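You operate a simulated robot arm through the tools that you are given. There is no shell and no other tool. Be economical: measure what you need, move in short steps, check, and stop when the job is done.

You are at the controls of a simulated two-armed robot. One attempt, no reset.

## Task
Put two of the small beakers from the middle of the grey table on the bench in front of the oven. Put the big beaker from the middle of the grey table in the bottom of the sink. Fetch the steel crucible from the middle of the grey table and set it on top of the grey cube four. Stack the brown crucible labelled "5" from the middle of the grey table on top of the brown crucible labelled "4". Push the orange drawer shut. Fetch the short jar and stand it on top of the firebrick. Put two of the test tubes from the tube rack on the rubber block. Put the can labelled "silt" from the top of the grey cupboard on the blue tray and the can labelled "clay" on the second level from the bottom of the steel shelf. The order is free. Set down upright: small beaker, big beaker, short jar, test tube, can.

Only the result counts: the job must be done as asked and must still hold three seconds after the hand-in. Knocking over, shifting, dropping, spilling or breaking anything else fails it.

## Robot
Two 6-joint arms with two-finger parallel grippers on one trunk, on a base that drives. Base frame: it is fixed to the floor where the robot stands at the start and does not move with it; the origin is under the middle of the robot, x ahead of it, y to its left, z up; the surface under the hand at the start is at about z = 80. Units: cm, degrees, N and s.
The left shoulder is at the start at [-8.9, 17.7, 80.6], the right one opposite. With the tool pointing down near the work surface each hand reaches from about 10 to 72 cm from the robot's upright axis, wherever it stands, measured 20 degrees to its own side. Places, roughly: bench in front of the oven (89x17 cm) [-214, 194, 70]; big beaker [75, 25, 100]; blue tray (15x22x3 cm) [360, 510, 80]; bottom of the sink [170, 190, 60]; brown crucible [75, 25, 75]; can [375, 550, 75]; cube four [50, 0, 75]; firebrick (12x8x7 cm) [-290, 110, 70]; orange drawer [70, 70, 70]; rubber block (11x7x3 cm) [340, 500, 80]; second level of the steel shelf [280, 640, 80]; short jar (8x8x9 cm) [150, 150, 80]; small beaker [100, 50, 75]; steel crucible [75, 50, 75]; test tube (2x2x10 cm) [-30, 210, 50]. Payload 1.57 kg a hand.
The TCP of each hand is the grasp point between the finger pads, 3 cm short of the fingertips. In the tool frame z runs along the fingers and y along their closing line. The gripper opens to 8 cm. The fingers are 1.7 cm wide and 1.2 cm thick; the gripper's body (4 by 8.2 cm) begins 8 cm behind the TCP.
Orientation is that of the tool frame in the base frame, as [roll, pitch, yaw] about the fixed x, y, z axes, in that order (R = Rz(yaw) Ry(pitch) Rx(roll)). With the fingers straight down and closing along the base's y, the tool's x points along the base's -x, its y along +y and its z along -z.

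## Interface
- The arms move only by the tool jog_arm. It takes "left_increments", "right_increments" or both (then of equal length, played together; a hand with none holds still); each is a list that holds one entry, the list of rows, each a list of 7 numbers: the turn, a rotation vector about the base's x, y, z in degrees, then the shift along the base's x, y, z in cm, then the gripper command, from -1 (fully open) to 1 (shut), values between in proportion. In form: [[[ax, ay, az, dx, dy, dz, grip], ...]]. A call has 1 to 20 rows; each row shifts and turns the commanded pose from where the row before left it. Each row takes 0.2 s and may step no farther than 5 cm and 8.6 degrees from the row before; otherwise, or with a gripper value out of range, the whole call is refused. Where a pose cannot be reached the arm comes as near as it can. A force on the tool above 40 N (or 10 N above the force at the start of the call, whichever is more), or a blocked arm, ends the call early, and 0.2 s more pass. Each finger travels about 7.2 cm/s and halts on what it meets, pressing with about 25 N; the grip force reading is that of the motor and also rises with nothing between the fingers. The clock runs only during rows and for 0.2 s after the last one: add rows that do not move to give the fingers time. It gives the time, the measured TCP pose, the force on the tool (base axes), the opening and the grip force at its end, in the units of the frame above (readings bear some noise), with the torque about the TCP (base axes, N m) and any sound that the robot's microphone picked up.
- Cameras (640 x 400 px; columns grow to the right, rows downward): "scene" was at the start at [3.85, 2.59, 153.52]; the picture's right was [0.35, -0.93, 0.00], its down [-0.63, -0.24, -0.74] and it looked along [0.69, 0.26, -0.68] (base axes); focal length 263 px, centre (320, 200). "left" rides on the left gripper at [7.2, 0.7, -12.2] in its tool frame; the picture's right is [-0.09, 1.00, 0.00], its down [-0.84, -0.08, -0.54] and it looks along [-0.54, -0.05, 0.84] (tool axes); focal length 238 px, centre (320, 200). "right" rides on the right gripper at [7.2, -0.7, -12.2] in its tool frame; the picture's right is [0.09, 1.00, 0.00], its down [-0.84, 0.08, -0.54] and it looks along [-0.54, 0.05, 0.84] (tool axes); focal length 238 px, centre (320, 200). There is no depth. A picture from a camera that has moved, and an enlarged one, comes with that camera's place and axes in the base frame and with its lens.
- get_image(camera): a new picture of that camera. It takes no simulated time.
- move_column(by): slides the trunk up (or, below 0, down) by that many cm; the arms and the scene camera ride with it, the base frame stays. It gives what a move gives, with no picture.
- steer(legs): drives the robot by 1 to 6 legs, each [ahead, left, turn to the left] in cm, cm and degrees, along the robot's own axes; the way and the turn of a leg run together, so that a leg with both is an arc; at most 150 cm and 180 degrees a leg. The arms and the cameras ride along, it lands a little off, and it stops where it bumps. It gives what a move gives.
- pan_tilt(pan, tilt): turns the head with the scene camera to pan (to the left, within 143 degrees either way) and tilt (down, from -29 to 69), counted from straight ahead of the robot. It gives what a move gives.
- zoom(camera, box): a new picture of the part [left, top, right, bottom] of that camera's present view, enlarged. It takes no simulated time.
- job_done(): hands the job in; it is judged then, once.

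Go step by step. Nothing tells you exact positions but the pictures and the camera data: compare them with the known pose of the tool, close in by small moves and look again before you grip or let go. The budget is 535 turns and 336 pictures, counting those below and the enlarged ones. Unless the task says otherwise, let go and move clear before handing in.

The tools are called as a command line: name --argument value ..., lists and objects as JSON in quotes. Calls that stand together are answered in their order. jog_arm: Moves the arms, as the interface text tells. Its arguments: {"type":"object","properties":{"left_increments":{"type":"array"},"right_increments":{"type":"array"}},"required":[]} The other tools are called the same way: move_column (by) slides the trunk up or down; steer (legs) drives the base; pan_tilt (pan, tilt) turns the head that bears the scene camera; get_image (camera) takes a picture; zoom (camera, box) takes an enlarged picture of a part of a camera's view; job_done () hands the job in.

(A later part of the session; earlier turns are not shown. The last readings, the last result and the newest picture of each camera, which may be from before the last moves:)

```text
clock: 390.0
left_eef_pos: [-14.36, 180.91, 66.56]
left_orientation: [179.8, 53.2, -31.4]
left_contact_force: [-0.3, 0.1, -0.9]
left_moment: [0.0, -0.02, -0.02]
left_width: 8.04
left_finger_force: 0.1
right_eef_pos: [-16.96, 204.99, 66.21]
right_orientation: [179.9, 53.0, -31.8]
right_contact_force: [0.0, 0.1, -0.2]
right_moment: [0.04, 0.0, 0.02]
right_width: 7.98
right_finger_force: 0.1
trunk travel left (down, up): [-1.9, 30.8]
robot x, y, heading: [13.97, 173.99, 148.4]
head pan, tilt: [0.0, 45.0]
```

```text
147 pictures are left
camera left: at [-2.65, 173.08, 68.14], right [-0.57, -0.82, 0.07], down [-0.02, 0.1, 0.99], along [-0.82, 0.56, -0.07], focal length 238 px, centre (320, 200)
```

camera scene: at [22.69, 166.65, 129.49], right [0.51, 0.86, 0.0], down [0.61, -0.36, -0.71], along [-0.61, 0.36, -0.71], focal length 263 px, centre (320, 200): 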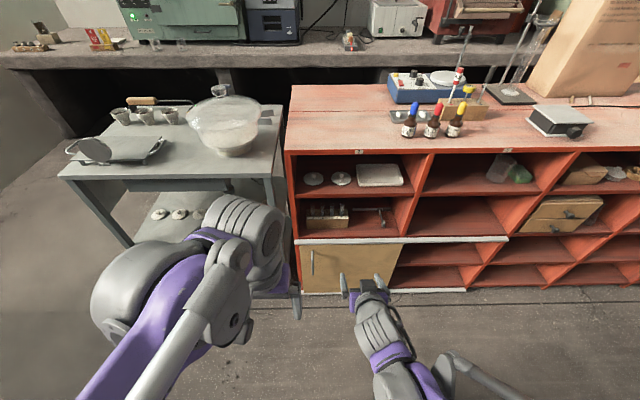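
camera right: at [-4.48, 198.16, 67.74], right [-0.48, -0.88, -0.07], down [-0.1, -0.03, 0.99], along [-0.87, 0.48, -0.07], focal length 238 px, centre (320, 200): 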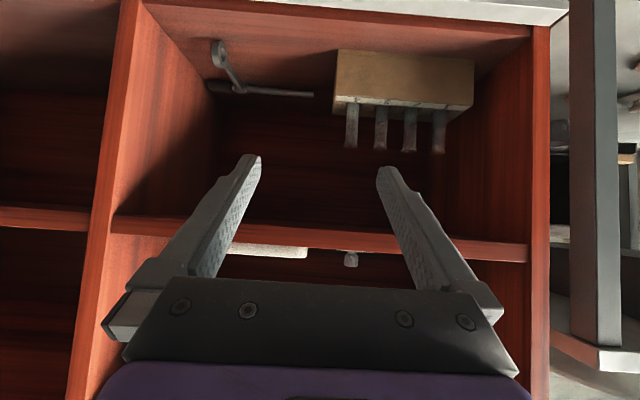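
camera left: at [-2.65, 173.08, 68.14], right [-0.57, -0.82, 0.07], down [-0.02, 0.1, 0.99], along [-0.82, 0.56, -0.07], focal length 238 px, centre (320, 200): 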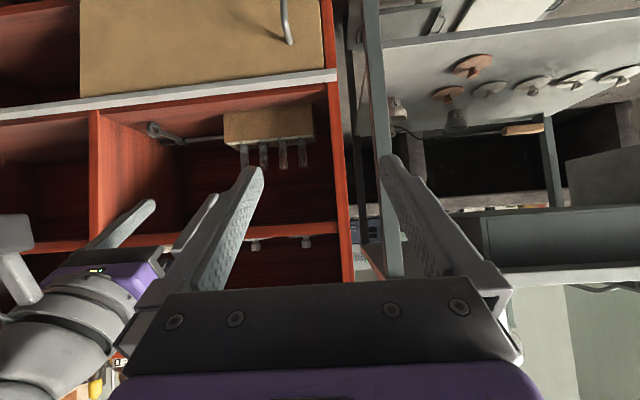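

zoom --camera "right" --box '[320, 40, 500, 170]'

zoom --camera "left" --box '[210, 90, 350, 190]'

```text
3.08 times, centred on (410, 105) of right
camera zoom: at [-4.48, 198.16, 67.74], right [-0.48, -0.88, -0.07], down [-0.1, -0.03, 0.99], along [-0.87, 0.48, -0.07], focal length 733 px, centre (43, 492)
```

zoom: 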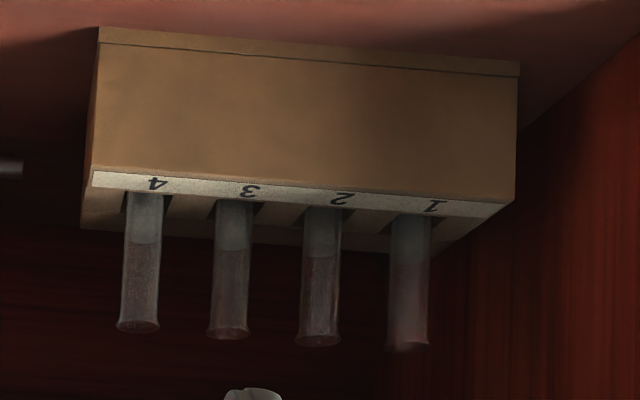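

```text
4.00 times, centred on (280, 140) of left
camera zoom: at [-2.65, 173.08, 68.14], right [-0.57, -0.82, 0.07], down [-0.02, 0.1, 0.99], along [-0.82, 0.56, -0.07], focal length 953 px, centre (480, 440)
```

zoom: 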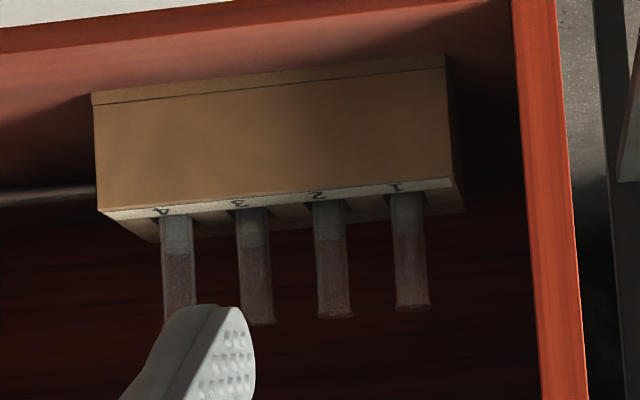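

Tube tops triangulate well: 1 at (-36.7, 199.6), 4 at (-31.4, 209.2), z≈58.7. Right hand first goes to a standoff before tube 4 with a narrow opening.

jog_arm --right_increments '[[[0, 0, 1.3, -1.5, 0.1, -3, 0.3], [0, 0, 1.3, -2, 0.1, -3, 0.3], [0, 0, 0, -2, 0.2, -2, 0.3], [0, 0, 0, -1.84, 0.1, -1.3, 0.3], [0, 0, 0, 0, 0, 0, 0.3]]]'

get_image --camera "right"

zoom --camera "left" --box '[130, 80, 350, 270]'

```text
clock: 391.2
left_eef_pos: [-14.36, 180.87, 66.57]
left_orientation: [-179.9, 53.1, -31.4]
left_contact_force: [0.0, -0.3, 0.3]
left_moment: [0.0, -0.02, -0.01]
left_width: 7.95
left_finger_force: 0.1
right_eef_pos: [-24.17, 205.35, 56.92]
right_orientation: [179.9, 53.2, -29.3]
right_contact_force: [0.2, 0.0, -1.2]
right_moment: [-0.03, 0.01, 0.02]
right_width: 2.79
right_finger_force: 0.1
trunk travel left (down, up): [-1.9, 30.8]
robot x, y, heading: [14.24, 173.37, 148.3]
head pan, tilt: [0.0, 45.0]
```

```text
144 pictures are left
camera right: at [-11.58, 199.13, 58.44], right [-0.44, -0.9, -0.07], down [-0.1, -0.03, 0.99], along [-0.89, 0.44, -0.07], focal length 238 px, centre (320, 200)
```

right: 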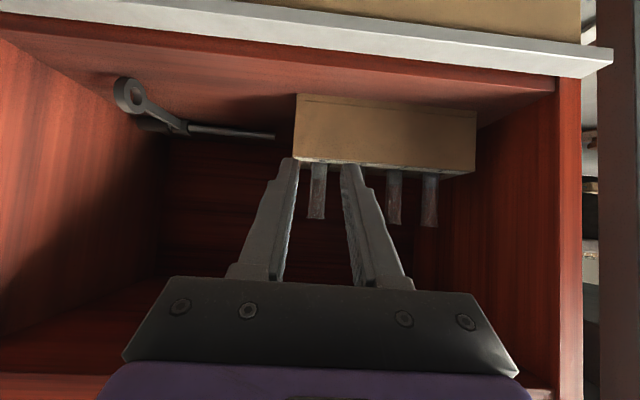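

```text
2.11 times, centred on (240, 175) of left
camera zoom: at [-2.62, 173.06, 68.15], right [-0.57, -0.82, 0.07], down [-0.02, 0.1, 0.99], along [-0.82, 0.56, -0.07], focal length 502 px, centre (488, 253)
```

zoom: 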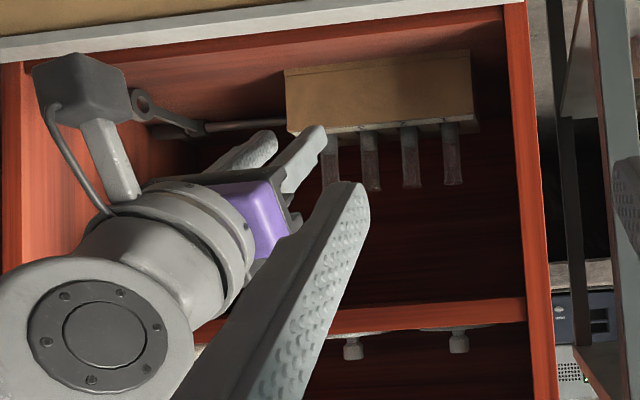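

jog_arm --right_increments '[[[0, 0, 0, -0.9, 0.5, 0, 0.3], [0, 0, 0, -0.9, 0.5, 0, 0.3], [0, 0, 0, -0.9, 0.5, 0, 0.3], [0, 0, 0, -0.9, 0.5, 0, 0.3]]]'

get_image --camera "right"

```text
clock: 392.2
left_eef_pos: [-14.31, 181.07, 66.54]
left_orientation: [180.0, 53.2, -31.4]
left_contact_force: [-0.2, -0.3, -1.0]
left_moment: [-0.01, 0.0, 0.0]
left_width: 8.03
left_finger_force: 0.1
right_eef_pos: [-27.75, 207.33, 56.99]
right_orientation: [179.9, 53.2, -29.3]
right_contact_force: [-0.3, 0.0, -0.3]
right_moment: [-0.02, 0.04, 0.0]
right_width: 2.81
right_finger_force: 0.2
trunk travel left (down, up): [-1.9, 30.8]
robot x, y, heading: [13.9, 173.07, 148.3]
head pan, tilt: [0.0, 45.0]
```

```text
142 pictures are left
camera right: at [-15.02, 201.18, 58.44], right [-0.44, -0.9, -0.07], down [-0.1, -0.03, 0.99], along [-0.89, 0.44, -0.07], focal length 238 px, centre (320, 200)
```

right: 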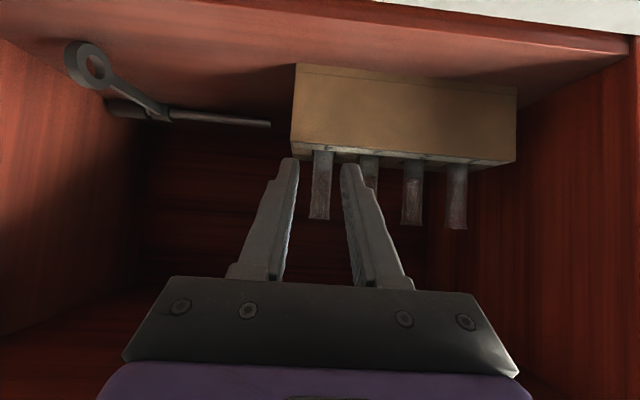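

jog_arm --right_increments '[[[0, 0, 0, -0.9, 0.5, 0.3, 0.3], [0, 0, 0, -0.9, 0.5, 0, 0.3], [0, 0, 0, -0.9, 0.5, 0, 0.3], [0, 0, 0, -0.85, 0.5, 0, 0.3]]]'

get_image --camera "right"

```text
clock: 393.2
left_eef_pos: [-14.41, 181.0, 66.52]
left_orientation: [180.0, 53.2, -31.4]
left_contact_force: [-0.4, -0.7, -0.2]
left_moment: [0.02, 0.03, -0.02]
left_width: 8.01
left_finger_force: 0.1
right_eef_pos: [-31.5, 209.58, 57.28]
right_orientation: [179.8, 53.2, -29.4]
right_contact_force: [-0.1, 0.4, 0.1]
right_moment: [0.0, 0.01, -0.01]
right_width: 2.81
right_finger_force: 0.1
trunk travel left (down, up): [-1.9, 30.8]
robot x, y, heading: [14.06, 174.01, 148.4]
head pan, tilt: [0.0, 45.0]
```

```text
141 pictures are left
camera right: at [-18.7, 203.24, 58.79], right [-0.44, -0.9, -0.07], down [-0.1, -0.03, 0.99], along [-0.89, 0.44, -0.07], focal length 238 px, centre (320, 200)
```

right: 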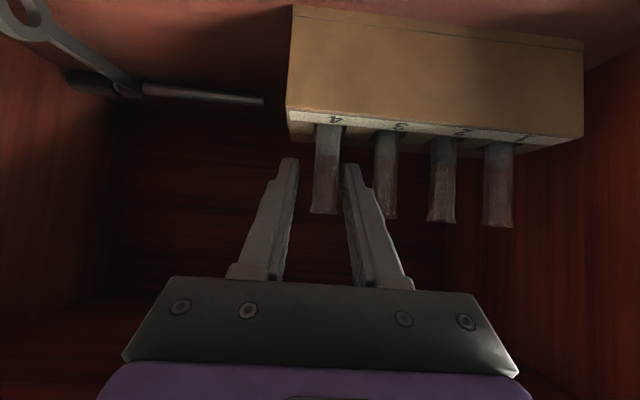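

jog_arm --right_increments '[[[0, 0, 0, -0.13, -0.27, 0, 0.3], [0, 0, 0, 0, 0, 0, 0.5], [0, 0, 0, 0, 0, 0, 0.7], [0, 0, 0, 0, 0, 0, 1], [0, 0, 0, 0, 0, 0, 1], [0, 0, 0, 0, 0, 0, 1]]]'

get_image --camera "right"

```text
clock: 394.6
left_eef_pos: [-14.45, 180.91, 66.63]
left_orientation: [-179.9, 53.2, -31.3]
left_contact_force: [0.7, -0.9, 0.2]
left_moment: [0.02, -0.04, 0.02]
left_width: 8.0
left_finger_force: 0.1
right_eef_pos: [-31.54, 209.25, 57.27]
right_orientation: [179.8, 53.2, -29.2]
right_contact_force: [0.3, 0.4, 0.1]
right_moment: [-0.04, 0.0, 0.0]
right_width: 1.18
right_finger_force: 24.9
trunk travel left (down, up): [-1.9, 30.8]
robot x, y, heading: [13.93, 173.42, 148.4]
head pan, tilt: [0.0, 45.0]
```

```text
140 pictures are left
camera right: at [-18.85, 202.93, 58.75], right [-0.44, -0.9, -0.07], down [-0.1, -0.03, 0.99], along [-0.89, 0.44, -0.07], focal length 238 px, centre (320, 200)
```

right: 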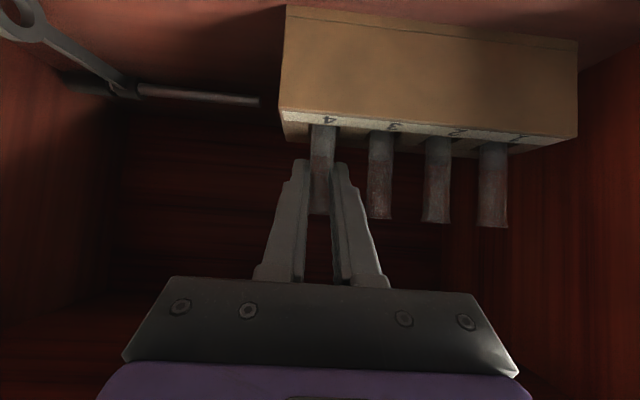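

jog_arm --right_increments '[[[0, 0, 0, 0, 0, 0.3, 1], [0, 0, 0, 0, 0, 0.5, 1], [0, 0, 0, 0, 0, 0.5, 1], [0, 0, 0, 0, 0, 0.5, 1], [0, 0, 0, 0, 0, 0.5, 1], [0, 0, 0, 0, 0, 0.5, 1], [0, 0, 0, 0, 0, 0.5, 1], [0, 0, 0, 0, 0, 0.5, 1], [0, 0, 0, 0, 0, 0.5, 1], [0, 0, 0, 0, 0, 0.5, 1], [0, 0, 0, 0, 0, 0.5, 1]]]'

get_image --camera "right"

zoom --camera "left" --box '[130, 80, 350, 270]'

```text
clock: 395.7
left_eef_pos: [-14.47, 181.0, 66.52]
left_orientation: [-180.0, 53.1, -31.4]
left_contact_force: [-0.2, -0.2, -0.4]
left_moment: [0.0, -0.01, -0.05]
left_width: 8.02
left_finger_force: 0.1
right_eef_pos: [-31.35, 209.1, 58.97]
right_orientation: [179.6, 52.6, -29.5]
right_contact_force: [1.0, -0.7, -10.7]
right_moment: [0.22, 0.81, -0.02]
right_width: 1.36
right_finger_force: 24.8
trunk travel left (down, up): [-1.9, 30.8]
robot x, y, heading: [13.61, 174.03, 148.4]
head pan, tilt: [0.0, 45.0]
stopped in row 5 (right hand): the force on the tool passed its limit at 52 N (the readings are from after the stop); the commanded pose is now the measured one
```

```text
139 pictures are left
camera right: at [-18.7, 202.8, 60.63], right [-0.44, -0.9, -0.07], down [-0.1, -0.03, 0.99], along [-0.89, 0.45, -0.08], focal length 238 px, centre (320, 200)
```

right: 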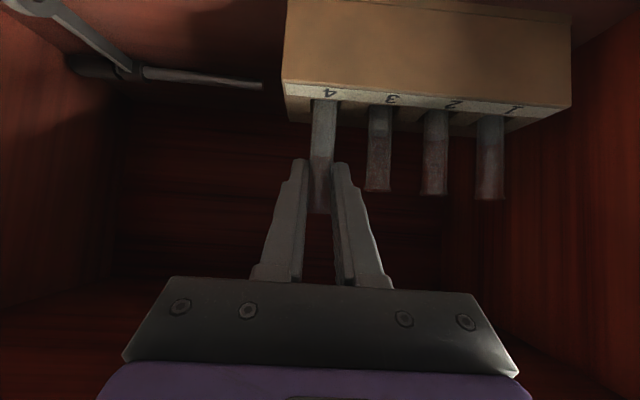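

```text
2.11 times, centred on (240, 175) of left
camera zoom: at [-2.61, 173.07, 68.14], right [-0.57, -0.82, 0.07], down [-0.02, 0.1, 0.99], along [-0.82, 0.56, -0.07], focal length 502 px, centre (488, 253)
```

zoom: 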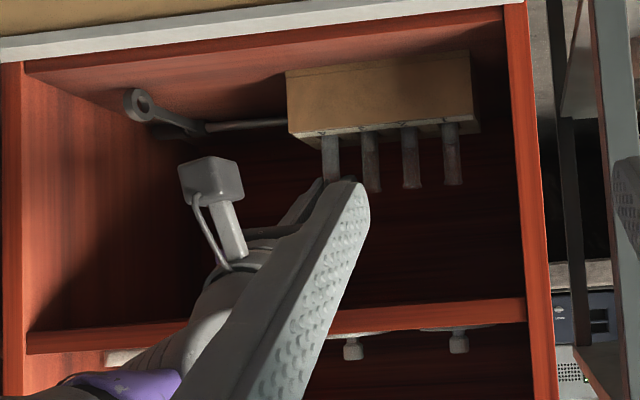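

jog_arm --right_increments '[[[0, 0, 0, -0.1, 0.08, -0.2, 1], [0, 0, 0, -0.05, 0.04, 0, 1], [0, 0, 0, 0, 0, 0, 1]]]'

zoom --camera "right" --box '[260, 60, 540, 230]'

```text
clock: 396.5
left_eef_pos: [-14.33, 180.9, 66.54]
left_orientation: [-180.0, 53.2, -31.4]
left_contact_force: [-0.1, 0.2, -0.4]
left_moment: [0.04, 0.01, 0.02]
left_width: 8.01
left_finger_force: 0.0
right_eef_pos: [-31.45, 209.23, 58.94]
right_orientation: [179.9, 52.8, -29.6]
right_contact_force: [7.2, -5.0, -4.5]
right_moment: [0.68, 0.86, -0.3]
right_width: 1.32
right_finger_force: 24.7
trunk travel left (down, up): [-1.9, 30.8]
robot x, y, heading: [13.81, 173.71, 148.2]
head pan, tilt: [0.0, 45.0]
```

```text
2.29 times, centred on (400, 145) of right
camera zoom: at [-18.87, 202.93, 60.47], right [-0.44, -0.9, -0.07], down [-0.1, -0.03, 0.99], along [-0.89, 0.44, -0.08], focal length 545 px, centre (137, 326)
```

zoom: 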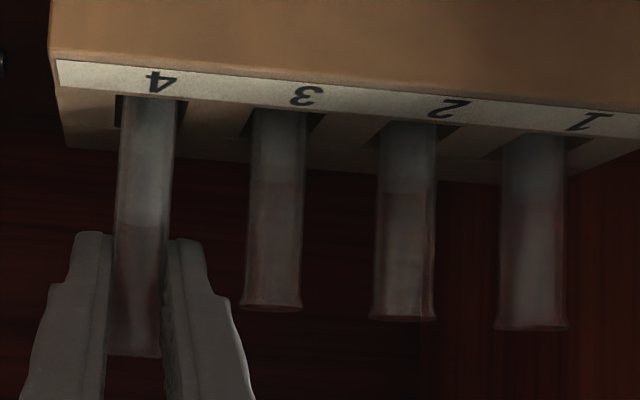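

jog_arm --right_increments '[[[0, 0, 0, 0.1, -0.06, 0, 1], [0, 0, 0, 0, 0, 0, 1]]]'

jog_arm --right_increments '[[[0, 0, 0, 0, 0, 0.2, 1], [0, 0, 0, 0, 0, 0, 1]]]'

```text
clock: 397.1
left_eef_pos: [-14.38, 180.92, 66.59]
left_orientation: [179.9, 53.3, -31.3]
left_contact_force: [-0.4, -0.5, 1.1]
left_moment: [-0.01, -0.02, 0.02]
left_width: 8.0
left_finger_force: 0.1
right_eef_pos: [-31.54, 209.28, 58.82]
right_orientation: [179.8, 52.8, -29.6]
right_contact_force: [-0.3, 0.6, -1.0]
right_moment: [0.0, -0.03, -0.05]
right_width: 1.37
right_finger_force: 25.0
trunk travel left (down, up): [-1.9, 30.8]
robot x, y, heading: [13.95, 173.76, 148.5]
head pan, tilt: [0.0, 45.0]
```

```text
clock: 397.7
left_eef_pos: [-14.47, 180.81, 66.59]
left_orientation: [179.9, 53.1, -31.4]
left_contact_force: [0.2, 0.6, 0.1]
left_moment: [-0.01, -0.02, 0.0]
left_width: 7.99
left_finger_force: 0.0
right_eef_pos: [-31.43, 209.19, 58.98]
right_orientation: [179.7, 52.4, -29.8]
right_contact_force: [9.0, -3.8, -38.2]
right_moment: [1.09, 3.33, -0.12]
right_width: 1.34
right_finger_force: 25.4
trunk travel left (down, up): [-1.9, 30.8]
robot x, y, heading: [14.01, 173.49, 148.2]
head pan, tilt: [0.0, 45.0]
```

The gripper body is meeting the shelf board above. I put the tube back down, release, and re-approach with a level tool and a lower grip.

jog_arm --right_increments '[[[0, 0, 0, -0.05, 0.03, -0.4, 1], [0, 0, 0, 0, 0, -0.4, 1], [0, 0, 0, 0, 0, -0.4, 1], [0, 0, 0, 0, 0, -0.4, 1], [0, 0, 0, 0, 0, 0, 1]]]'

zoom --camera "right" --box '[260, 60, 540, 230]'

```text
clock: 398.9
left_eef_pos: [-14.28, 180.99, 66.51]
left_orientation: [180.0, 53.2, -31.4]
left_contact_force: [0.2, -0.7, -0.5]
left_moment: [-0.02, -0.01, 0.01]
left_width: 8.02
left_finger_force: 0.1
right_eef_pos: [-31.43, 209.28, 57.48]
right_orientation: [179.9, 52.9, -29.6]
right_contact_force: [1.1, -0.5, -0.3]
right_moment: [0.03, 0.01, 0.0]
right_width: 1.34
right_finger_force: 25.2
trunk travel left (down, up): [-1.9, 30.8]
robot x, y, heading: [13.98, 173.41, 148.7]
head pan, tilt: [0.0, 45.0]
```

```text
2.29 times, centred on (400, 145) of right
camera zoom: at [-18.78, 202.88, 59.07], right [-0.44, -0.9, -0.07], down [-0.1, -0.03, 0.99], along [-0.89, 0.44, -0.08], focal length 545 px, centre (137, 326)
```

zoom: 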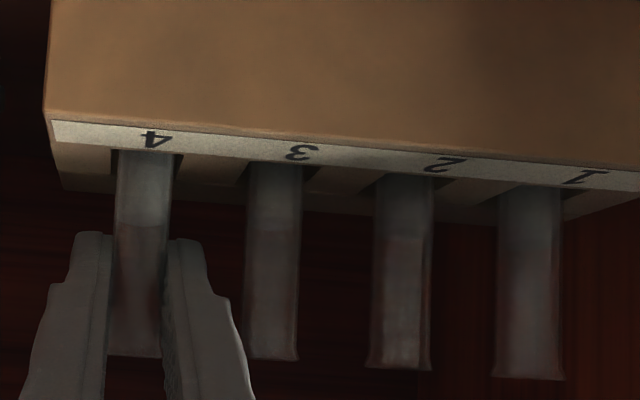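

jog_arm --right_increments '[[[0, 0, 0, 0, 0, -0.2, 1], [0, 0, 0, 0, 0, 0, 0.8], [0, 0, 0, 0, 0, 0, 0.5], [0, 0, 0, 0, 0, 0, 0.3], [0, 0, 0, 0.9, -0.5, 0, 0.3], [0, 0, 0, 0.9, -0.5, 0, 0.3], [0, 0, 0, 0.9, -0.5, 0, 0.3], [0, 0, 0, 0.9, -0.5, 0, 0.3], [0, 0, 0, 1.8, -1, 0, 0.3], [0, 0, 0, 1.8, -1, 0, 0.3], [0, 0, 0, 1.8, -1, 0, 0.3], [0, 0, 0, 1.8, -1, 0, 0.3], [0, 0, 0, 1.8, -1, 0, 0.3]]]'

get_image --camera "right"

```text
clock: 401.7
left_eef_pos: [-14.44, 180.75, 66.59]
left_orientation: [-180.0, 53.2, -31.3]
left_contact_force: [0.0, -0.3, 1.0]
left_moment: [0.0, -0.02, 0.03]
left_width: 7.99
left_finger_force: 0.0
right_eef_pos: [-18.84, 202.31, 57.35]
right_orientation: [179.7, 52.9, -29.6]
right_contact_force: [-0.5, -0.2, 0.2]
right_moment: [-0.01, 0.04, 0.01]
right_width: 2.81
right_finger_force: 0.0
trunk travel left (down, up): [-1.9, 30.8]
robot x, y, heading: [13.95, 173.46, 148.3]
head pan, tilt: [0.0, 45.0]
```

```text
135 pictures are left
camera right: at [-6.21, 195.97, 58.92], right [-0.44, -0.9, -0.07], down [-0.1, -0.03, 0.99], along [-0.89, 0.45, -0.08], focal length 238 px, centre (320, 200)
```

right: 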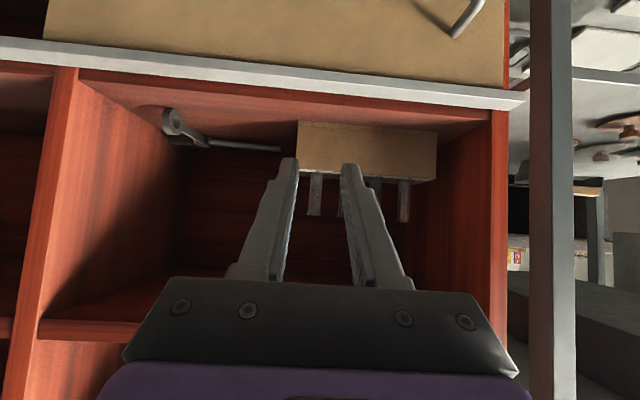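

jog_arm --right_increments '[[[3.66, 6.44, 0, 0, 0, 0, 0.3], [3.66, 6.44, 0, 0, 0, 0, 0.3], [3.66, 6.44, 0, 0, 0, 0, 0.3], [3.66, 6.44, 0, 0, 0, 0, 0.3], [3.66, 6.44, 0, 0, 0, 0, 0.3], [0, 0, 0, 0, 0, 0, 0.3]]]'

get_image --camera "right"

```text
clock: 403.1
left_eef_pos: [-14.4, 180.8, 66.59]
left_orientation: [-180.0, 53.3, -31.4]
left_contact_force: [-0.1, 0.5, 0.1]
left_moment: [-0.03, 0.02, 0.02]
left_width: 8.0
left_finger_force: 0.1
right_eef_pos: [-24.05, 203.99, 63.53]
right_orientation: [-171.6, 89.8, -21.0]
right_contact_force: [-0.3, -0.1, 0.0]
right_moment: [0.01, -0.03, -0.01]
right_width: 2.8
right_finger_force: 0.0
right hand out of reach, approached as far as the arm can: row 2, 3, 4, 5
trunk travel left (down, up): [-1.9, 30.8]
robot x, y, heading: [13.93, 173.64, 148.3]
head pan, tilt: [0.0, 45.0]
```

```text
134 pictures are left
camera right: at [-12.95, 198.62, 56.38], right [-0.49, -0.87, -0.09], down [0.43, -0.33, 0.84], along [-0.76, 0.37, 0.54], focal length 238 px, centre (320, 200)
```

right: 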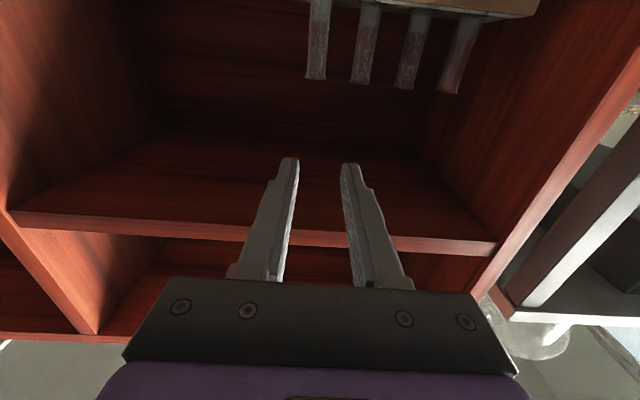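

steer --legs '[[-12, 0, 0]]'

jog_arm --right_increments '[[[0, 0, 0, -2.6, 1.5, 0, 0.3], [0, 0, 0, -2.6, 1.5, 0, 0.3], [0, 0, 0, -1.7, 1, 0, 0.3], [0, 0, 0, 0, 0, 0, 0.3]]]'

get_image --camera "right"

```text
clock: 404.4
left_eef_pos: [-4.45, 174.72, 66.69]
left_orientation: [180.0, 53.3, -31.5]
left_contact_force: [0.2, 0.1, 0.5]
left_moment: [0.01, 0.04, -0.01]
left_width: 8.03
left_finger_force: 0.1
right_eef_pos: [-13.96, 198.07, 63.71]
right_orientation: [-172.7, 89.8, -22.1]
right_contact_force: [0.2, 0.2, -0.1]
right_moment: [0.02, 0.0, -0.01]
right_width: 2.79
right_finger_force: 0.0
trunk travel left (down, up): [-1.9, 30.8]
robot x, y, heading: [23.7, 167.47, 148.1]
head pan, tilt: [0.0, 45.0]
```

```text
clock: 405.4
left_eef_pos: [-4.35, 174.79, 66.75]
left_orientation: [179.9, 53.2, -31.6]
left_contact_force: [0.1, -0.4, 0.1]
left_moment: [-0.03, 0.0, 0.02]
left_width: 7.99
left_finger_force: 0.1
right_eef_pos: [-20.89, 202.02, 63.65]
right_orientation: [-175.4, 89.7, -24.9]
right_contact_force: [-0.4, -0.3, 0.5]
right_moment: [-0.01, -0.02, 0.02]
right_width: 2.77
right_finger_force: 0.1
trunk travel left (down, up): [-1.9, 30.8]
robot x, y, heading: [23.83, 167.71, 148.2]
head pan, tilt: [0.0, 45.0]
```

```text
133 pictures are left
camera right: at [-9.83, 196.63, 56.41], right [-0.49, -0.87, -0.09], down [0.43, -0.33, 0.84], along [-0.76, 0.37, 0.54], focal length 238 px, centre (320, 200)
```

right: 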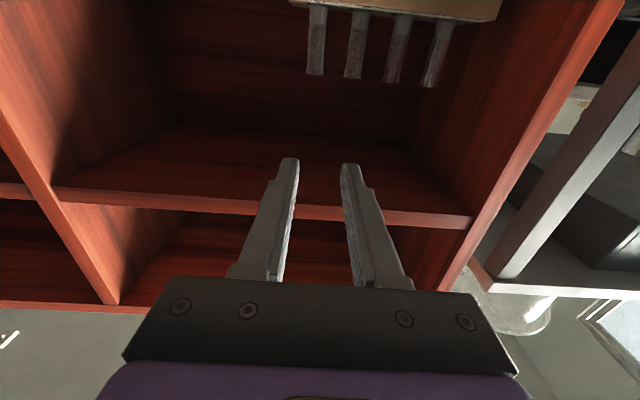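

jog_arm --right_increments '[[[-3.7, -6.5, 0, 0, 0, -2.5, 0.3], [-3.7, -6.5, 0, 0, 0, -2.5, 0.3], [0, 0, 0, -1.2, 1.1, -2, 0.3], [0, 0, 0, -1.2, 1.1, -1.25, 0.3], [0, 0, 0, -1.2, 1.1, 0, 0.3], [0, 0, 0, 0, 0, 0, 0.3]]]'

get_image --camera "right"

zoom --camera "left" --box '[150, 80, 370, 270]'

```text
clock: 406.8
left_eef_pos: [-4.4, 174.82, 66.63]
left_orientation: [-179.9, 53.2, -31.5]
left_contact_force: [0.8, -1.0, -0.2]
left_moment: [0.0, 0.02, -0.03]
left_width: 7.98
left_finger_force: 0.0
right_eef_pos: [-24.54, 205.25, 55.24]
right_orientation: [180.0, 74.9, -29.5]
right_contact_force: [-0.1, -0.4, -1.0]
right_moment: [0.02, -0.05, -0.03]
right_width: 2.79
right_finger_force: 0.0
trunk travel left (down, up): [-1.9, 30.8]
robot x, y, heading: [23.57, 167.55, 148.3]
head pan, tilt: [0.0, 45.0]
```

```text
132 pictures are left
camera right: at [-12.26, 199.12, 51.56], right [-0.47, -0.88, -0.09], down [0.23, -0.22, 0.95], along [-0.85, 0.42, 0.3], focal length 238 px, centre (320, 200)
```

right: 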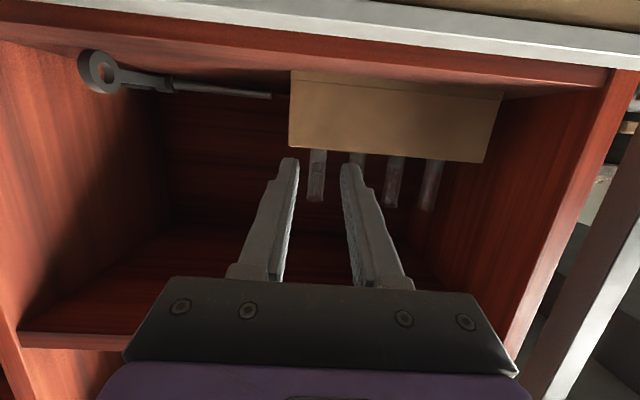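

```text
2.11 times, centred on (260, 175) of left
camera zoom: at [7.31, 166.95, 68.15], right [-0.57, -0.82, 0.07], down [-0.02, 0.1, 0.99], along [-0.82, 0.56, -0.07], focal length 502 px, centre (446, 253)
```

zoom: 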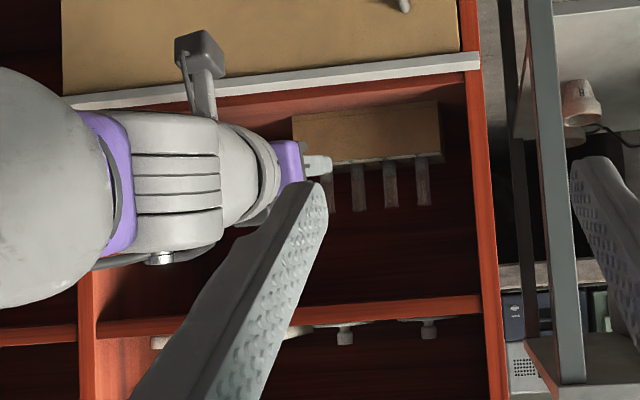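

jog_arm --right_increments '[[[0, 0, 0, -0.9, 0.5, 0.2, 0.3], [0, 0, 0, -0.9, 0.5, 0, 0.3], [0, 0, 0, -0.9, 0.5, 0, 0.3], [0, 0, 0, -0.9, 0.5, 0, 0.3], [0, 0, 0, -0.9, 0.5, 0, 0.3], [0, 0, 0, -0.9, 0.5, 0, 0.3]]]'

get_image --camera "right"

```text
clock: 408.2
left_eef_pos: [-4.42, 174.76, 66.59]
left_orientation: [-180.0, 53.2, -31.5]
left_contact_force: [-0.8, 0.2, -0.2]
left_moment: [-0.01, 0.02, 0.01]
left_width: 7.99
left_finger_force: 0.0
right_eef_pos: [-30.07, 208.21, 55.45]
right_orientation: [179.8, 74.9, -29.6]
right_contact_force: [0.3, 0.4, -0.2]
right_moment: [0.01, 0.01, 0.0]
right_width: 2.8
right_finger_force: 0.1
trunk travel left (down, up): [-1.9, 30.8]
robot x, y, heading: [23.88, 167.68, 148.3]
head pan, tilt: [0.0, 45.0]
```

```text
130 pictures are left
camera right: at [-17.71, 202.04, 51.67], right [-0.47, -0.88, -0.09], down [0.23, -0.22, 0.95], along [-0.85, 0.42, 0.3], focal length 238 px, centre (320, 200)
```

right: 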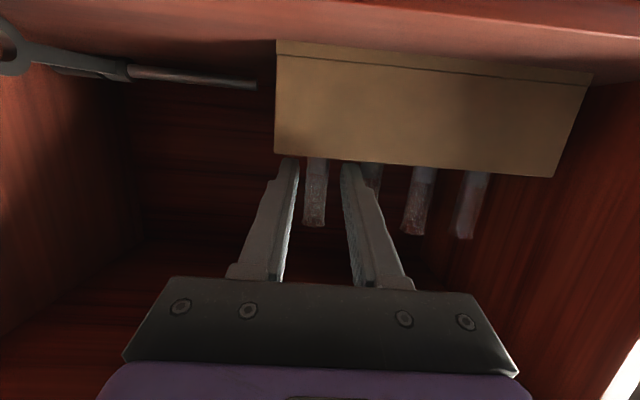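

jog_arm --right_increments '[[[0, 0, 0, -0.72, 0.55, 0, 0.3], [0, 0, 0, -0.72, 0.55, 0, 0.3], [0, 0, 0, 0, 0, 0, 0.3]]]'

zoom --camera "right" --box '[240, 120, 420, 240]'

```text
clock: 409.0
left_eef_pos: [-4.45, 174.58, 66.58]
left_orientation: [-179.9, 53.2, -31.6]
left_contact_force: [0.1, 0.5, 1.1]
left_moment: [-0.02, 0.01, 0.02]
left_width: 7.98
left_finger_force: 0.1
right_eef_pos: [-31.39, 209.29, 55.51]
right_orientation: [179.9, 74.8, -29.7]
right_contact_force: [0.4, -0.1, 1.6]
right_moment: [0.02, -0.01, -0.01]
right_width: 2.81
right_finger_force: 0.0
trunk travel left (down, up): [-1.9, 30.8]
robot x, y, heading: [23.86, 167.35, 148.1]
head pan, tilt: [0.0, 45.0]
```

```text
3.33 times, centred on (330, 180) of right
camera zoom: at [-19.08, 203.21, 51.68], right [-0.47, -0.88, -0.09], down [0.23, -0.22, 0.95], along [-0.85, 0.42, 0.3], focal length 794 px, centre (287, 267)
```

zoom: 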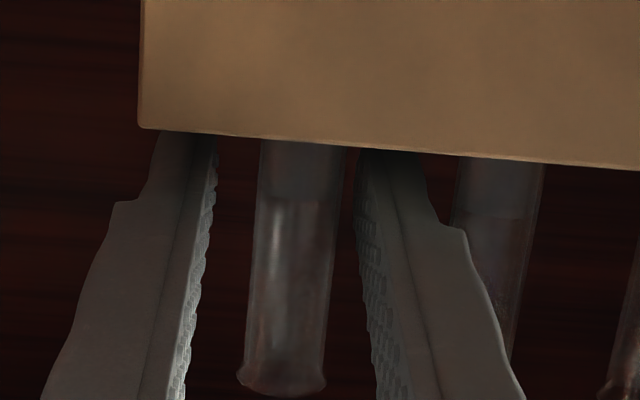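

jog_arm --right_increments '[[[0, 0, 0, 0, 0, 0, 0.5], [0, 0, 0, 0, 0, 0, 0.7], [0, 0, 0, 0, 0, 0, 1], [0, 0, 0, 0, 0, 0, 1], [0, 0, 0, 0, 0, 0, 1], [0, 0, 0, 0, 0, 0.3, 1], [0, 0, 0, 0, 0, 0.5, 1], [0, 0, 0, 0, 0, 0.5, 1], [0, 0, 0, 0, 0, 0.5, 1], [0, 0, 0, 0, 0, 0.5, 1]]]'

get_image --camera "right"

```text
clock: 411.2
left_eef_pos: [-4.44, 174.77, 66.66]
left_orientation: [180.0, 53.2, -31.5]
left_contact_force: [0.5, -0.1, 0.6]
left_moment: [0.03, 0.05, -0.02]
left_width: 8.0
left_finger_force: 0.1
right_eef_pos: [-31.39, 209.37, 57.72]
right_orientation: [179.8, 74.9, -29.5]
right_contact_force: [0.3, 0.4, -0.4]
right_moment: [-0.01, 0.01, 0.0]
right_width: 1.35
right_finger_force: 25.1
trunk travel left (down, up): [-1.9, 30.8]
robot x, y, heading: [23.97, 167.57, 148.4]
head pan, tilt: [0.0, 45.0]
```

```text
128 pictures are left
camera right: at [-19.05, 203.17, 53.99], right [-0.47, -0.88, -0.09], down [0.23, -0.22, 0.95], along [-0.85, 0.42, 0.3], focal length 238 px, centre (320, 200)
```

right: 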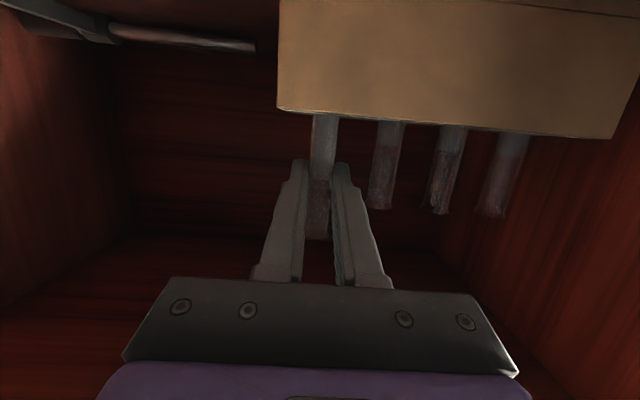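

Lifting cleanly now. I raise it the rest of the way.

jog_arm --right_increments '[[[0, 0, 0, 0, 0, 0.5, 1], [0, 0, 0, 0, 0, 0.5, 1], [0, 0, 0, 0, 0, 0.5, 1], [0, 0, 0, 0, 0, 0.5, 1], [0, 0, 0, 0, 0, 0.5, 1], [0, 0, 0, 0, 0, 0.3, 1]]]'

zoom --camera "right" --box '[240, 50, 520, 250]'

```text
clock: 412.6
left_eef_pos: [-4.31, 174.86, 66.58]
left_orientation: [180.0, 53.2, -31.4]
left_contact_force: [0.0, -0.3, -0.5]
left_moment: [-0.03, 0.02, 0.01]
left_width: 8.0
left_finger_force: 0.1
right_eef_pos: [-31.38, 209.41, 60.6]
right_orientation: [179.9, 74.7, -29.5]
right_contact_force: [-0.5, -0.3, 0.1]
right_moment: [0.01, -0.01, -0.04]
right_width: 1.33
right_finger_force: 25.0
trunk travel left (down, up): [-1.9, 30.8]
robot x, y, heading: [23.44, 167.39, 148.4]
head pan, tilt: [0.0, 45.0]
```

```text
2.00 times, centred on (380, 150) of right
camera zoom: at [-19.09, 203.27, 56.8], right [-0.47, -0.88, -0.09], down [0.23, -0.22, 0.95], along [-0.85, 0.42, 0.3], focal length 477 px, centre (200, 300)
```

zoom: 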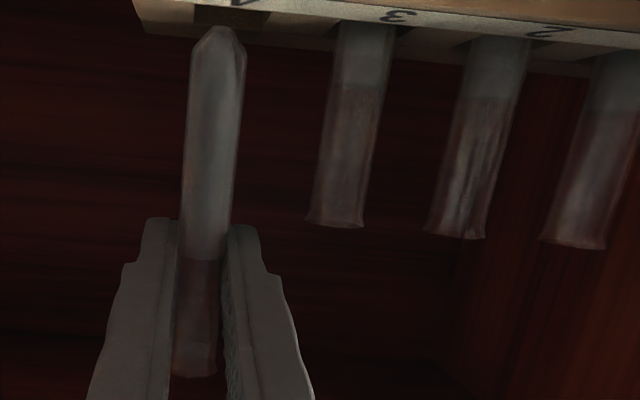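

jog_arm --right_increments '[[[0, 0, 0, 0, 0, 0.4, 1], [0, 0, 0, 0, 0, 0.4, 1], [0, 0, 0, 0.45, -0.25, 0, 1], [0, 0, 0, 0.45, -0.25, 0, 1]]]'

get_image --camera "right"

```text
clock: 413.6
left_eef_pos: [-4.55, 174.68, 66.62]
left_orientation: [-180.0, 53.2, -31.5]
left_contact_force: [-0.3, 0.0, 0.1]
left_moment: [-0.02, -0.01, -0.01]
left_width: 8.03
left_finger_force: 0.1
right_eef_pos: [-30.56, 208.87, 61.34]
right_orientation: [179.9, 74.8, -29.6]
right_contact_force: [0.6, 0.4, -1.1]
right_moment: [0.0, -0.02, 0.02]
right_width: 1.36
right_finger_force: 25.1
trunk travel left (down, up): [-1.9, 30.8]
robot x, y, heading: [23.6, 167.27, 148.2]
head pan, tilt: [0.0, 45.0]
```

```text
126 pictures are left
camera right: at [-18.21, 202.71, 57.56], right [-0.47, -0.88, -0.09], down [0.23, -0.22, 0.95], along [-0.85, 0.42, 0.3], focal length 238 px, centre (320, 200)
```

right: 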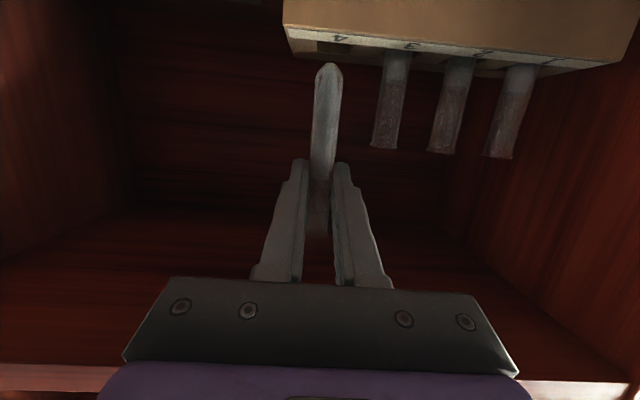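

jog_arm --right_increments '[[[0, 0, 0, 0.87, -0.49, 0, 1], [0, 0, 0, 0.87, -0.49, 0, 1], [0, 0, 0, 0.87, -0.49, 0, 1], [0, 0, 0, 0.87, -0.49, 0, 1], [0, 0, 0, 0.87, -0.49, 0, 1], [0, 0, 0, 0.87, -0.49, 0, 1], [0, 0, 0, 0.87, -0.49, 0, 1], [0, 0, 0, 0.87, -0.49, 0, 1], [0, 0, 0, 0.87, -0.49, 0, 1], [0, 0, 0, 0.87, -0.49, 0, 1], [0, 0, 0, 0.87, -0.49, 0, 1], [0, 0, 0, 0.87, -0.49, 0, 1], [0, 0, 0, 0.87, -0.49, 0, 1], [0, 0, 0, 0.87, -0.49, 0, 1]]]'

get_image --camera "right"

get_image --camera "left"

```text
clock: 416.6
left_eef_pos: [-4.38, 174.81, 66.65]
left_orientation: [180.0, 53.2, -31.5]
left_contact_force: [0.1, 0.3, -0.1]
left_moment: [0.0, 0.02, 0.01]
left_width: 7.99
left_finger_force: 0.0
right_eef_pos: [-18.2, 201.96, 61.32]
right_orientation: [180.0, 74.8, -29.3]
right_contact_force: [0.0, 0.3, 0.4]
right_moment: [0.03, 0.0, 0.0]
right_width: 1.38
right_finger_force: 25.0
trunk travel left (down, up): [-1.9, 30.8]
robot x, y, heading: [24.23, 167.29, 148.0]
head pan, tilt: [0.0, 45.0]
```

```text
125 pictures are left
camera right: at [-5.92, 195.76, 57.6], right [-0.47, -0.88, -0.09], down [0.23, -0.22, 0.95], along [-0.85, 0.42, 0.3], focal length 238 px, centre (320, 200)
```

right: 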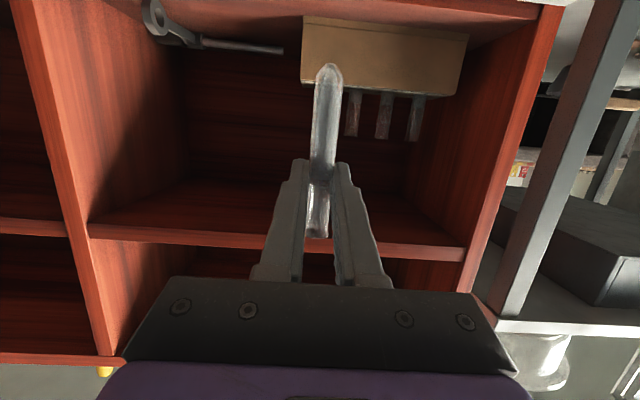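

```text
124 pictures are left
camera left: at [7.31, 166.95, 68.15], right [-0.57, -0.82, 0.07], down [-0.02, 0.1, 0.99], along [-0.82, 0.56, -0.07], focal length 238 px, centre (320, 200)
```

left: 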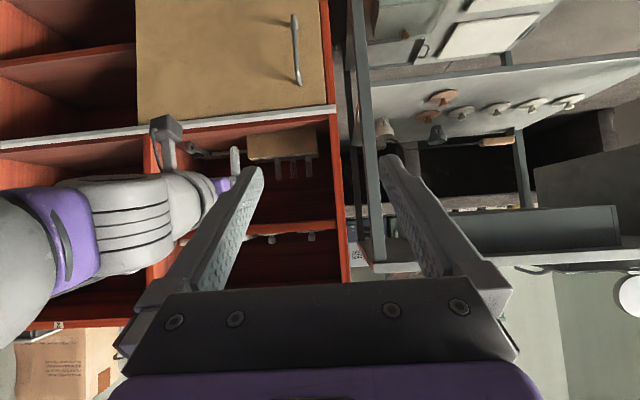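

jog_arm --right_increments '[[[0, 0, 0, 0.7, 0.5, 0, 1], [0, 0, 0, 0.8, 0.6, 0, 1], [0, 0, 0, 0.8, 0.6, 0, 1], [0, 0, 0, 0.8, 0.6, 0, 1], [0, 0, 0, 0.8, 0.6, 0, 1], [0, 0, 0, 0.8, 0.6, 0, 1], [0, 0, 0, 0.8, 0.6, 0, 1], [0, 0, 0, 0.8, 0.6, 0, 1], [0, 0, 0, 0.8, 0.6, 0, 1], [0, 0, 0, 0.8, 0.6, 0, 1], [0, 0, 0, 0.8, 0.6, 0, 1], [0, 0, 0, 0.8, 0.6, 0, 1], [0, 0, 0, 0.8, 0.6, 0, 1]]]' --left_increments '[[[3.66, 6.4, 0, -1, 0.6, -0.5, 0], [3.66, 6.4, 0, -1, 0.6, -0.5, 0.3], [3.66, 6.4, 0, -1, 0.6, -0.5, 0.3], [0, 0, 1.0, -1.0, 1.0, -1, 0.3], [0, 0, 0.8, -1.0, 1.0, -1, 0.3], [0, 0, 0, -1.5, 1.5, -1, 0.3], [0, 0, 0, -1.5, 1.5, -1, 0.3], [0, 0, 0, -1.5, 1.5, -1, 0.3], [0, 0, 0, -1.5, 1.5, -1, 0.3], [0, 0, 0, -1.5, 1.5, -1, 0.3], [0, 0, 0, -1.5, 1.5, -1, 0.3], [0, 0, 0, -1.2, 1.2, -1, 0.3], [0, 0, 0, 0, 0, -0.5, 0.3]]]'

get_image --camera "left"

get_image --camera "right"

```text
clock: 419.4
left_eef_pos: [-20.53, 189.27, 58.58]
left_orientation: [177.3, 75.3, -32.1]
left_contact_force: [0.6, -0.8, 0.2]
left_moment: [-0.01, -0.01, 0.03]
left_width: 2.79
left_finger_force: 0.1
left hand out of reach, approached as far as the arm can: row 3, 4, 5
right_eef_pos: [-10.84, 207.45, 61.08]
right_orientation: [180.0, 74.4, -29.5]
right_contact_force: [-0.1, -0.8, 0.1]
right_moment: [0.05, 0.02, -0.01]
right_width: 1.34
right_finger_force: 25.5
right hand out of reach, approached as far as the arm can: row 9, 10, 11, 12, 13
trunk travel left (down, up): [-1.9, 30.8]
robot x, y, heading: [23.76, 167.28, 148.5]
head pan, tilt: [0.0, 45.0]
```

```text
123 pictures are left
camera left: at [-8.94, 181.97, 54.65], right [-0.51, -0.85, 0.1], down [0.31, -0.08, 0.95], along [-0.8, 0.51, 0.31], focal length 238 px, centre (320, 200)
```

left: 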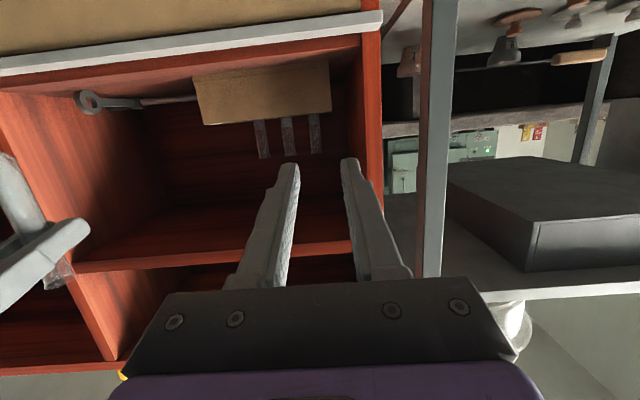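

```text
122 pictures are left
camera right: at [1.49, 201.35, 57.44], right [-0.47, -0.88, -0.09], down [0.22, -0.21, 0.95], along [-0.86, 0.43, 0.29], focal length 238 px, centre (320, 200)
```

right: 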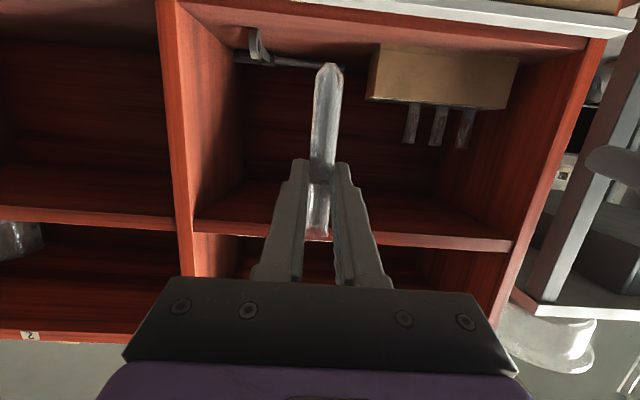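

jog_arm --left_increments '[[[0, 0, 0, -1.5, 1.07, -1, 0.3], [0, 0, 0, -1.5, 1.07, -1, 0.3], [0, 0, 0, -1.5, 1.07, -1, 0.3], [0, 0, 0, -1.5, 1.07, -0.13, 0.3], [0, 0, 0, -1.5, 1.07, 0, 0.3], [0, 0, 0, -1.5, 1.07, 0, 0.3], [0, 0, 0, 0, 0, 0, 0.3]]]'

get_image --camera "left"

```text
clock: 421.0
left_eef_pos: [-29.49, 195.87, 55.35]
left_orientation: [177.4, 75.4, -32.0]
left_contact_force: [0.2, -0.4, -1.4]
left_moment: [-0.01, 0.02, -0.01]
left_width: 2.8
left_finger_force: 0.0
right_eef_pos: [-10.84, 207.56, 61.12]
right_orientation: [180.0, 74.4, -29.5]
right_contact_force: [0.1, 0.2, -0.3]
right_moment: [0.0, -0.02, 0.0]
right_width: 1.38
right_finger_force: 25.1
trunk travel left (down, up): [-1.9, 30.8]
robot x, y, heading: [23.71, 167.42, 148.3]
head pan, tilt: [0.0, 45.0]
```

```text
121 pictures are left
camera left: at [-17.87, 188.57, 51.5], right [-0.51, -0.85, 0.1], down [0.31, -0.08, 0.95], along [-0.8, 0.51, 0.31], focal length 238 px, centre (320, 200)
```

left: 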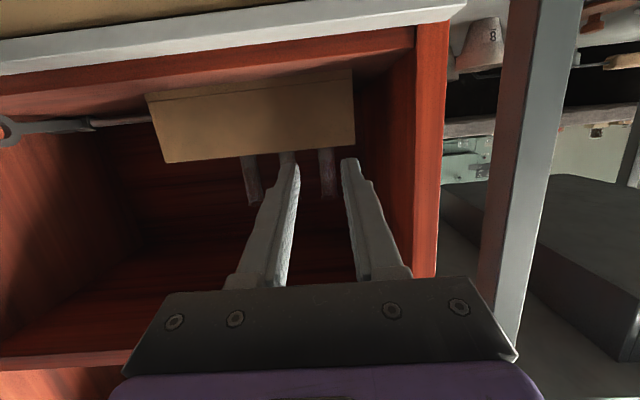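

jog_arm --left_increments '[[[0, 0, 0, -0.9, 0.46, 0.1, 0.3], [0, 0, 0, -0.9, 0.46, 0, 0.3], [0, 0, 0, -0.9, 0.46, 0, 0.3], [0, 0, 0, -0.9, 0.46, 0, 0.3], [0, 0, 0, -0.9, 0.46, 0, 0.3], [0, 0, 0, -0.9, 0.46, 0, 0.3]]]'

get_image --camera "left"

```text
clock: 422.4
left_eef_pos: [-34.59, 198.79, 55.51]
left_orientation: [177.5, 75.4, -32.0]
left_contact_force: [-0.5, -0.3, -0.1]
left_moment: [0.0, -0.05, 0.0]
left_width: 2.83
left_finger_force: 0.0
right_eef_pos: [-10.85, 207.55, 61.09]
right_orientation: [179.9, 74.3, -29.6]
right_contact_force: [0.3, -0.3, 0.5]
right_moment: [0.02, -0.02, -0.01]
right_width: 1.36
right_finger_force: 25.0
trunk travel left (down, up): [-1.9, 30.8]
robot x, y, heading: [23.91, 167.62, 148.4]
head pan, tilt: [0.0, 45.0]
```

```text
120 pictures are left
camera left: at [-23.14, 191.3, 51.69], right [-0.51, -0.85, 0.1], down [0.31, -0.08, 0.95], along [-0.8, 0.51, 0.31], focal length 238 px, centre (320, 200)
```

left: 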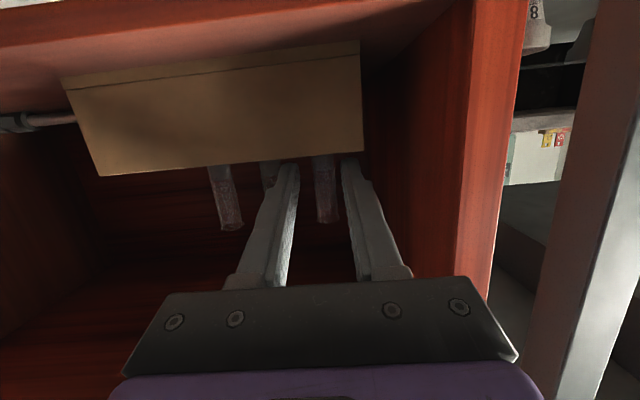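

jog_arm --left_increments '[[[0, 0, 0, -1.0, 0.45, 0, 0.3], [0, 0, 0, -1.0, 0.45, 0, 0.3], [0, 0, 0, 0, 0, 0, 0.3]]]'

zoom --camera "left" --box '[240, 120, 420, 260]'

```text
clock: 423.2
left_eef_pos: [-36.72, 199.58, 55.51]
left_orientation: [177.5, 75.3, -32.0]
left_contact_force: [0.3, 0.3, 0.5]
left_moment: [-0.01, 0.04, 0.01]
left_width: 2.8
left_finger_force: 0.1
right_eef_pos: [-10.85, 207.62, 61.17]
right_orientation: [179.9, 74.4, -29.7]
right_contact_force: [0.3, -0.2, -1.5]
right_moment: [0.04, -0.03, 0.01]
right_width: 1.34
right_finger_force: 24.9
trunk travel left (down, up): [-1.9, 30.8]
robot x, y, heading: [23.7, 167.49, 148.3]
head pan, tilt: [0.0, 45.0]
```

```text
2.86 times, centred on (330, 190) of left
camera zoom: at [-25.1, 192.2, 51.67], right [-0.51, -0.85, 0.1], down [0.31, -0.08, 0.95], along [-0.8, 0.51, 0.31], focal length 681 px, centre (291, 229)
```

zoom: 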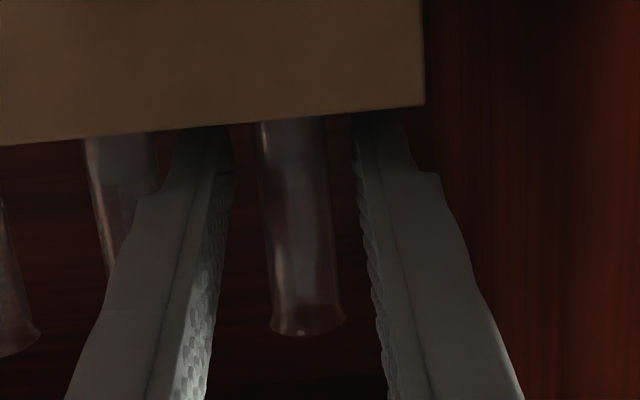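

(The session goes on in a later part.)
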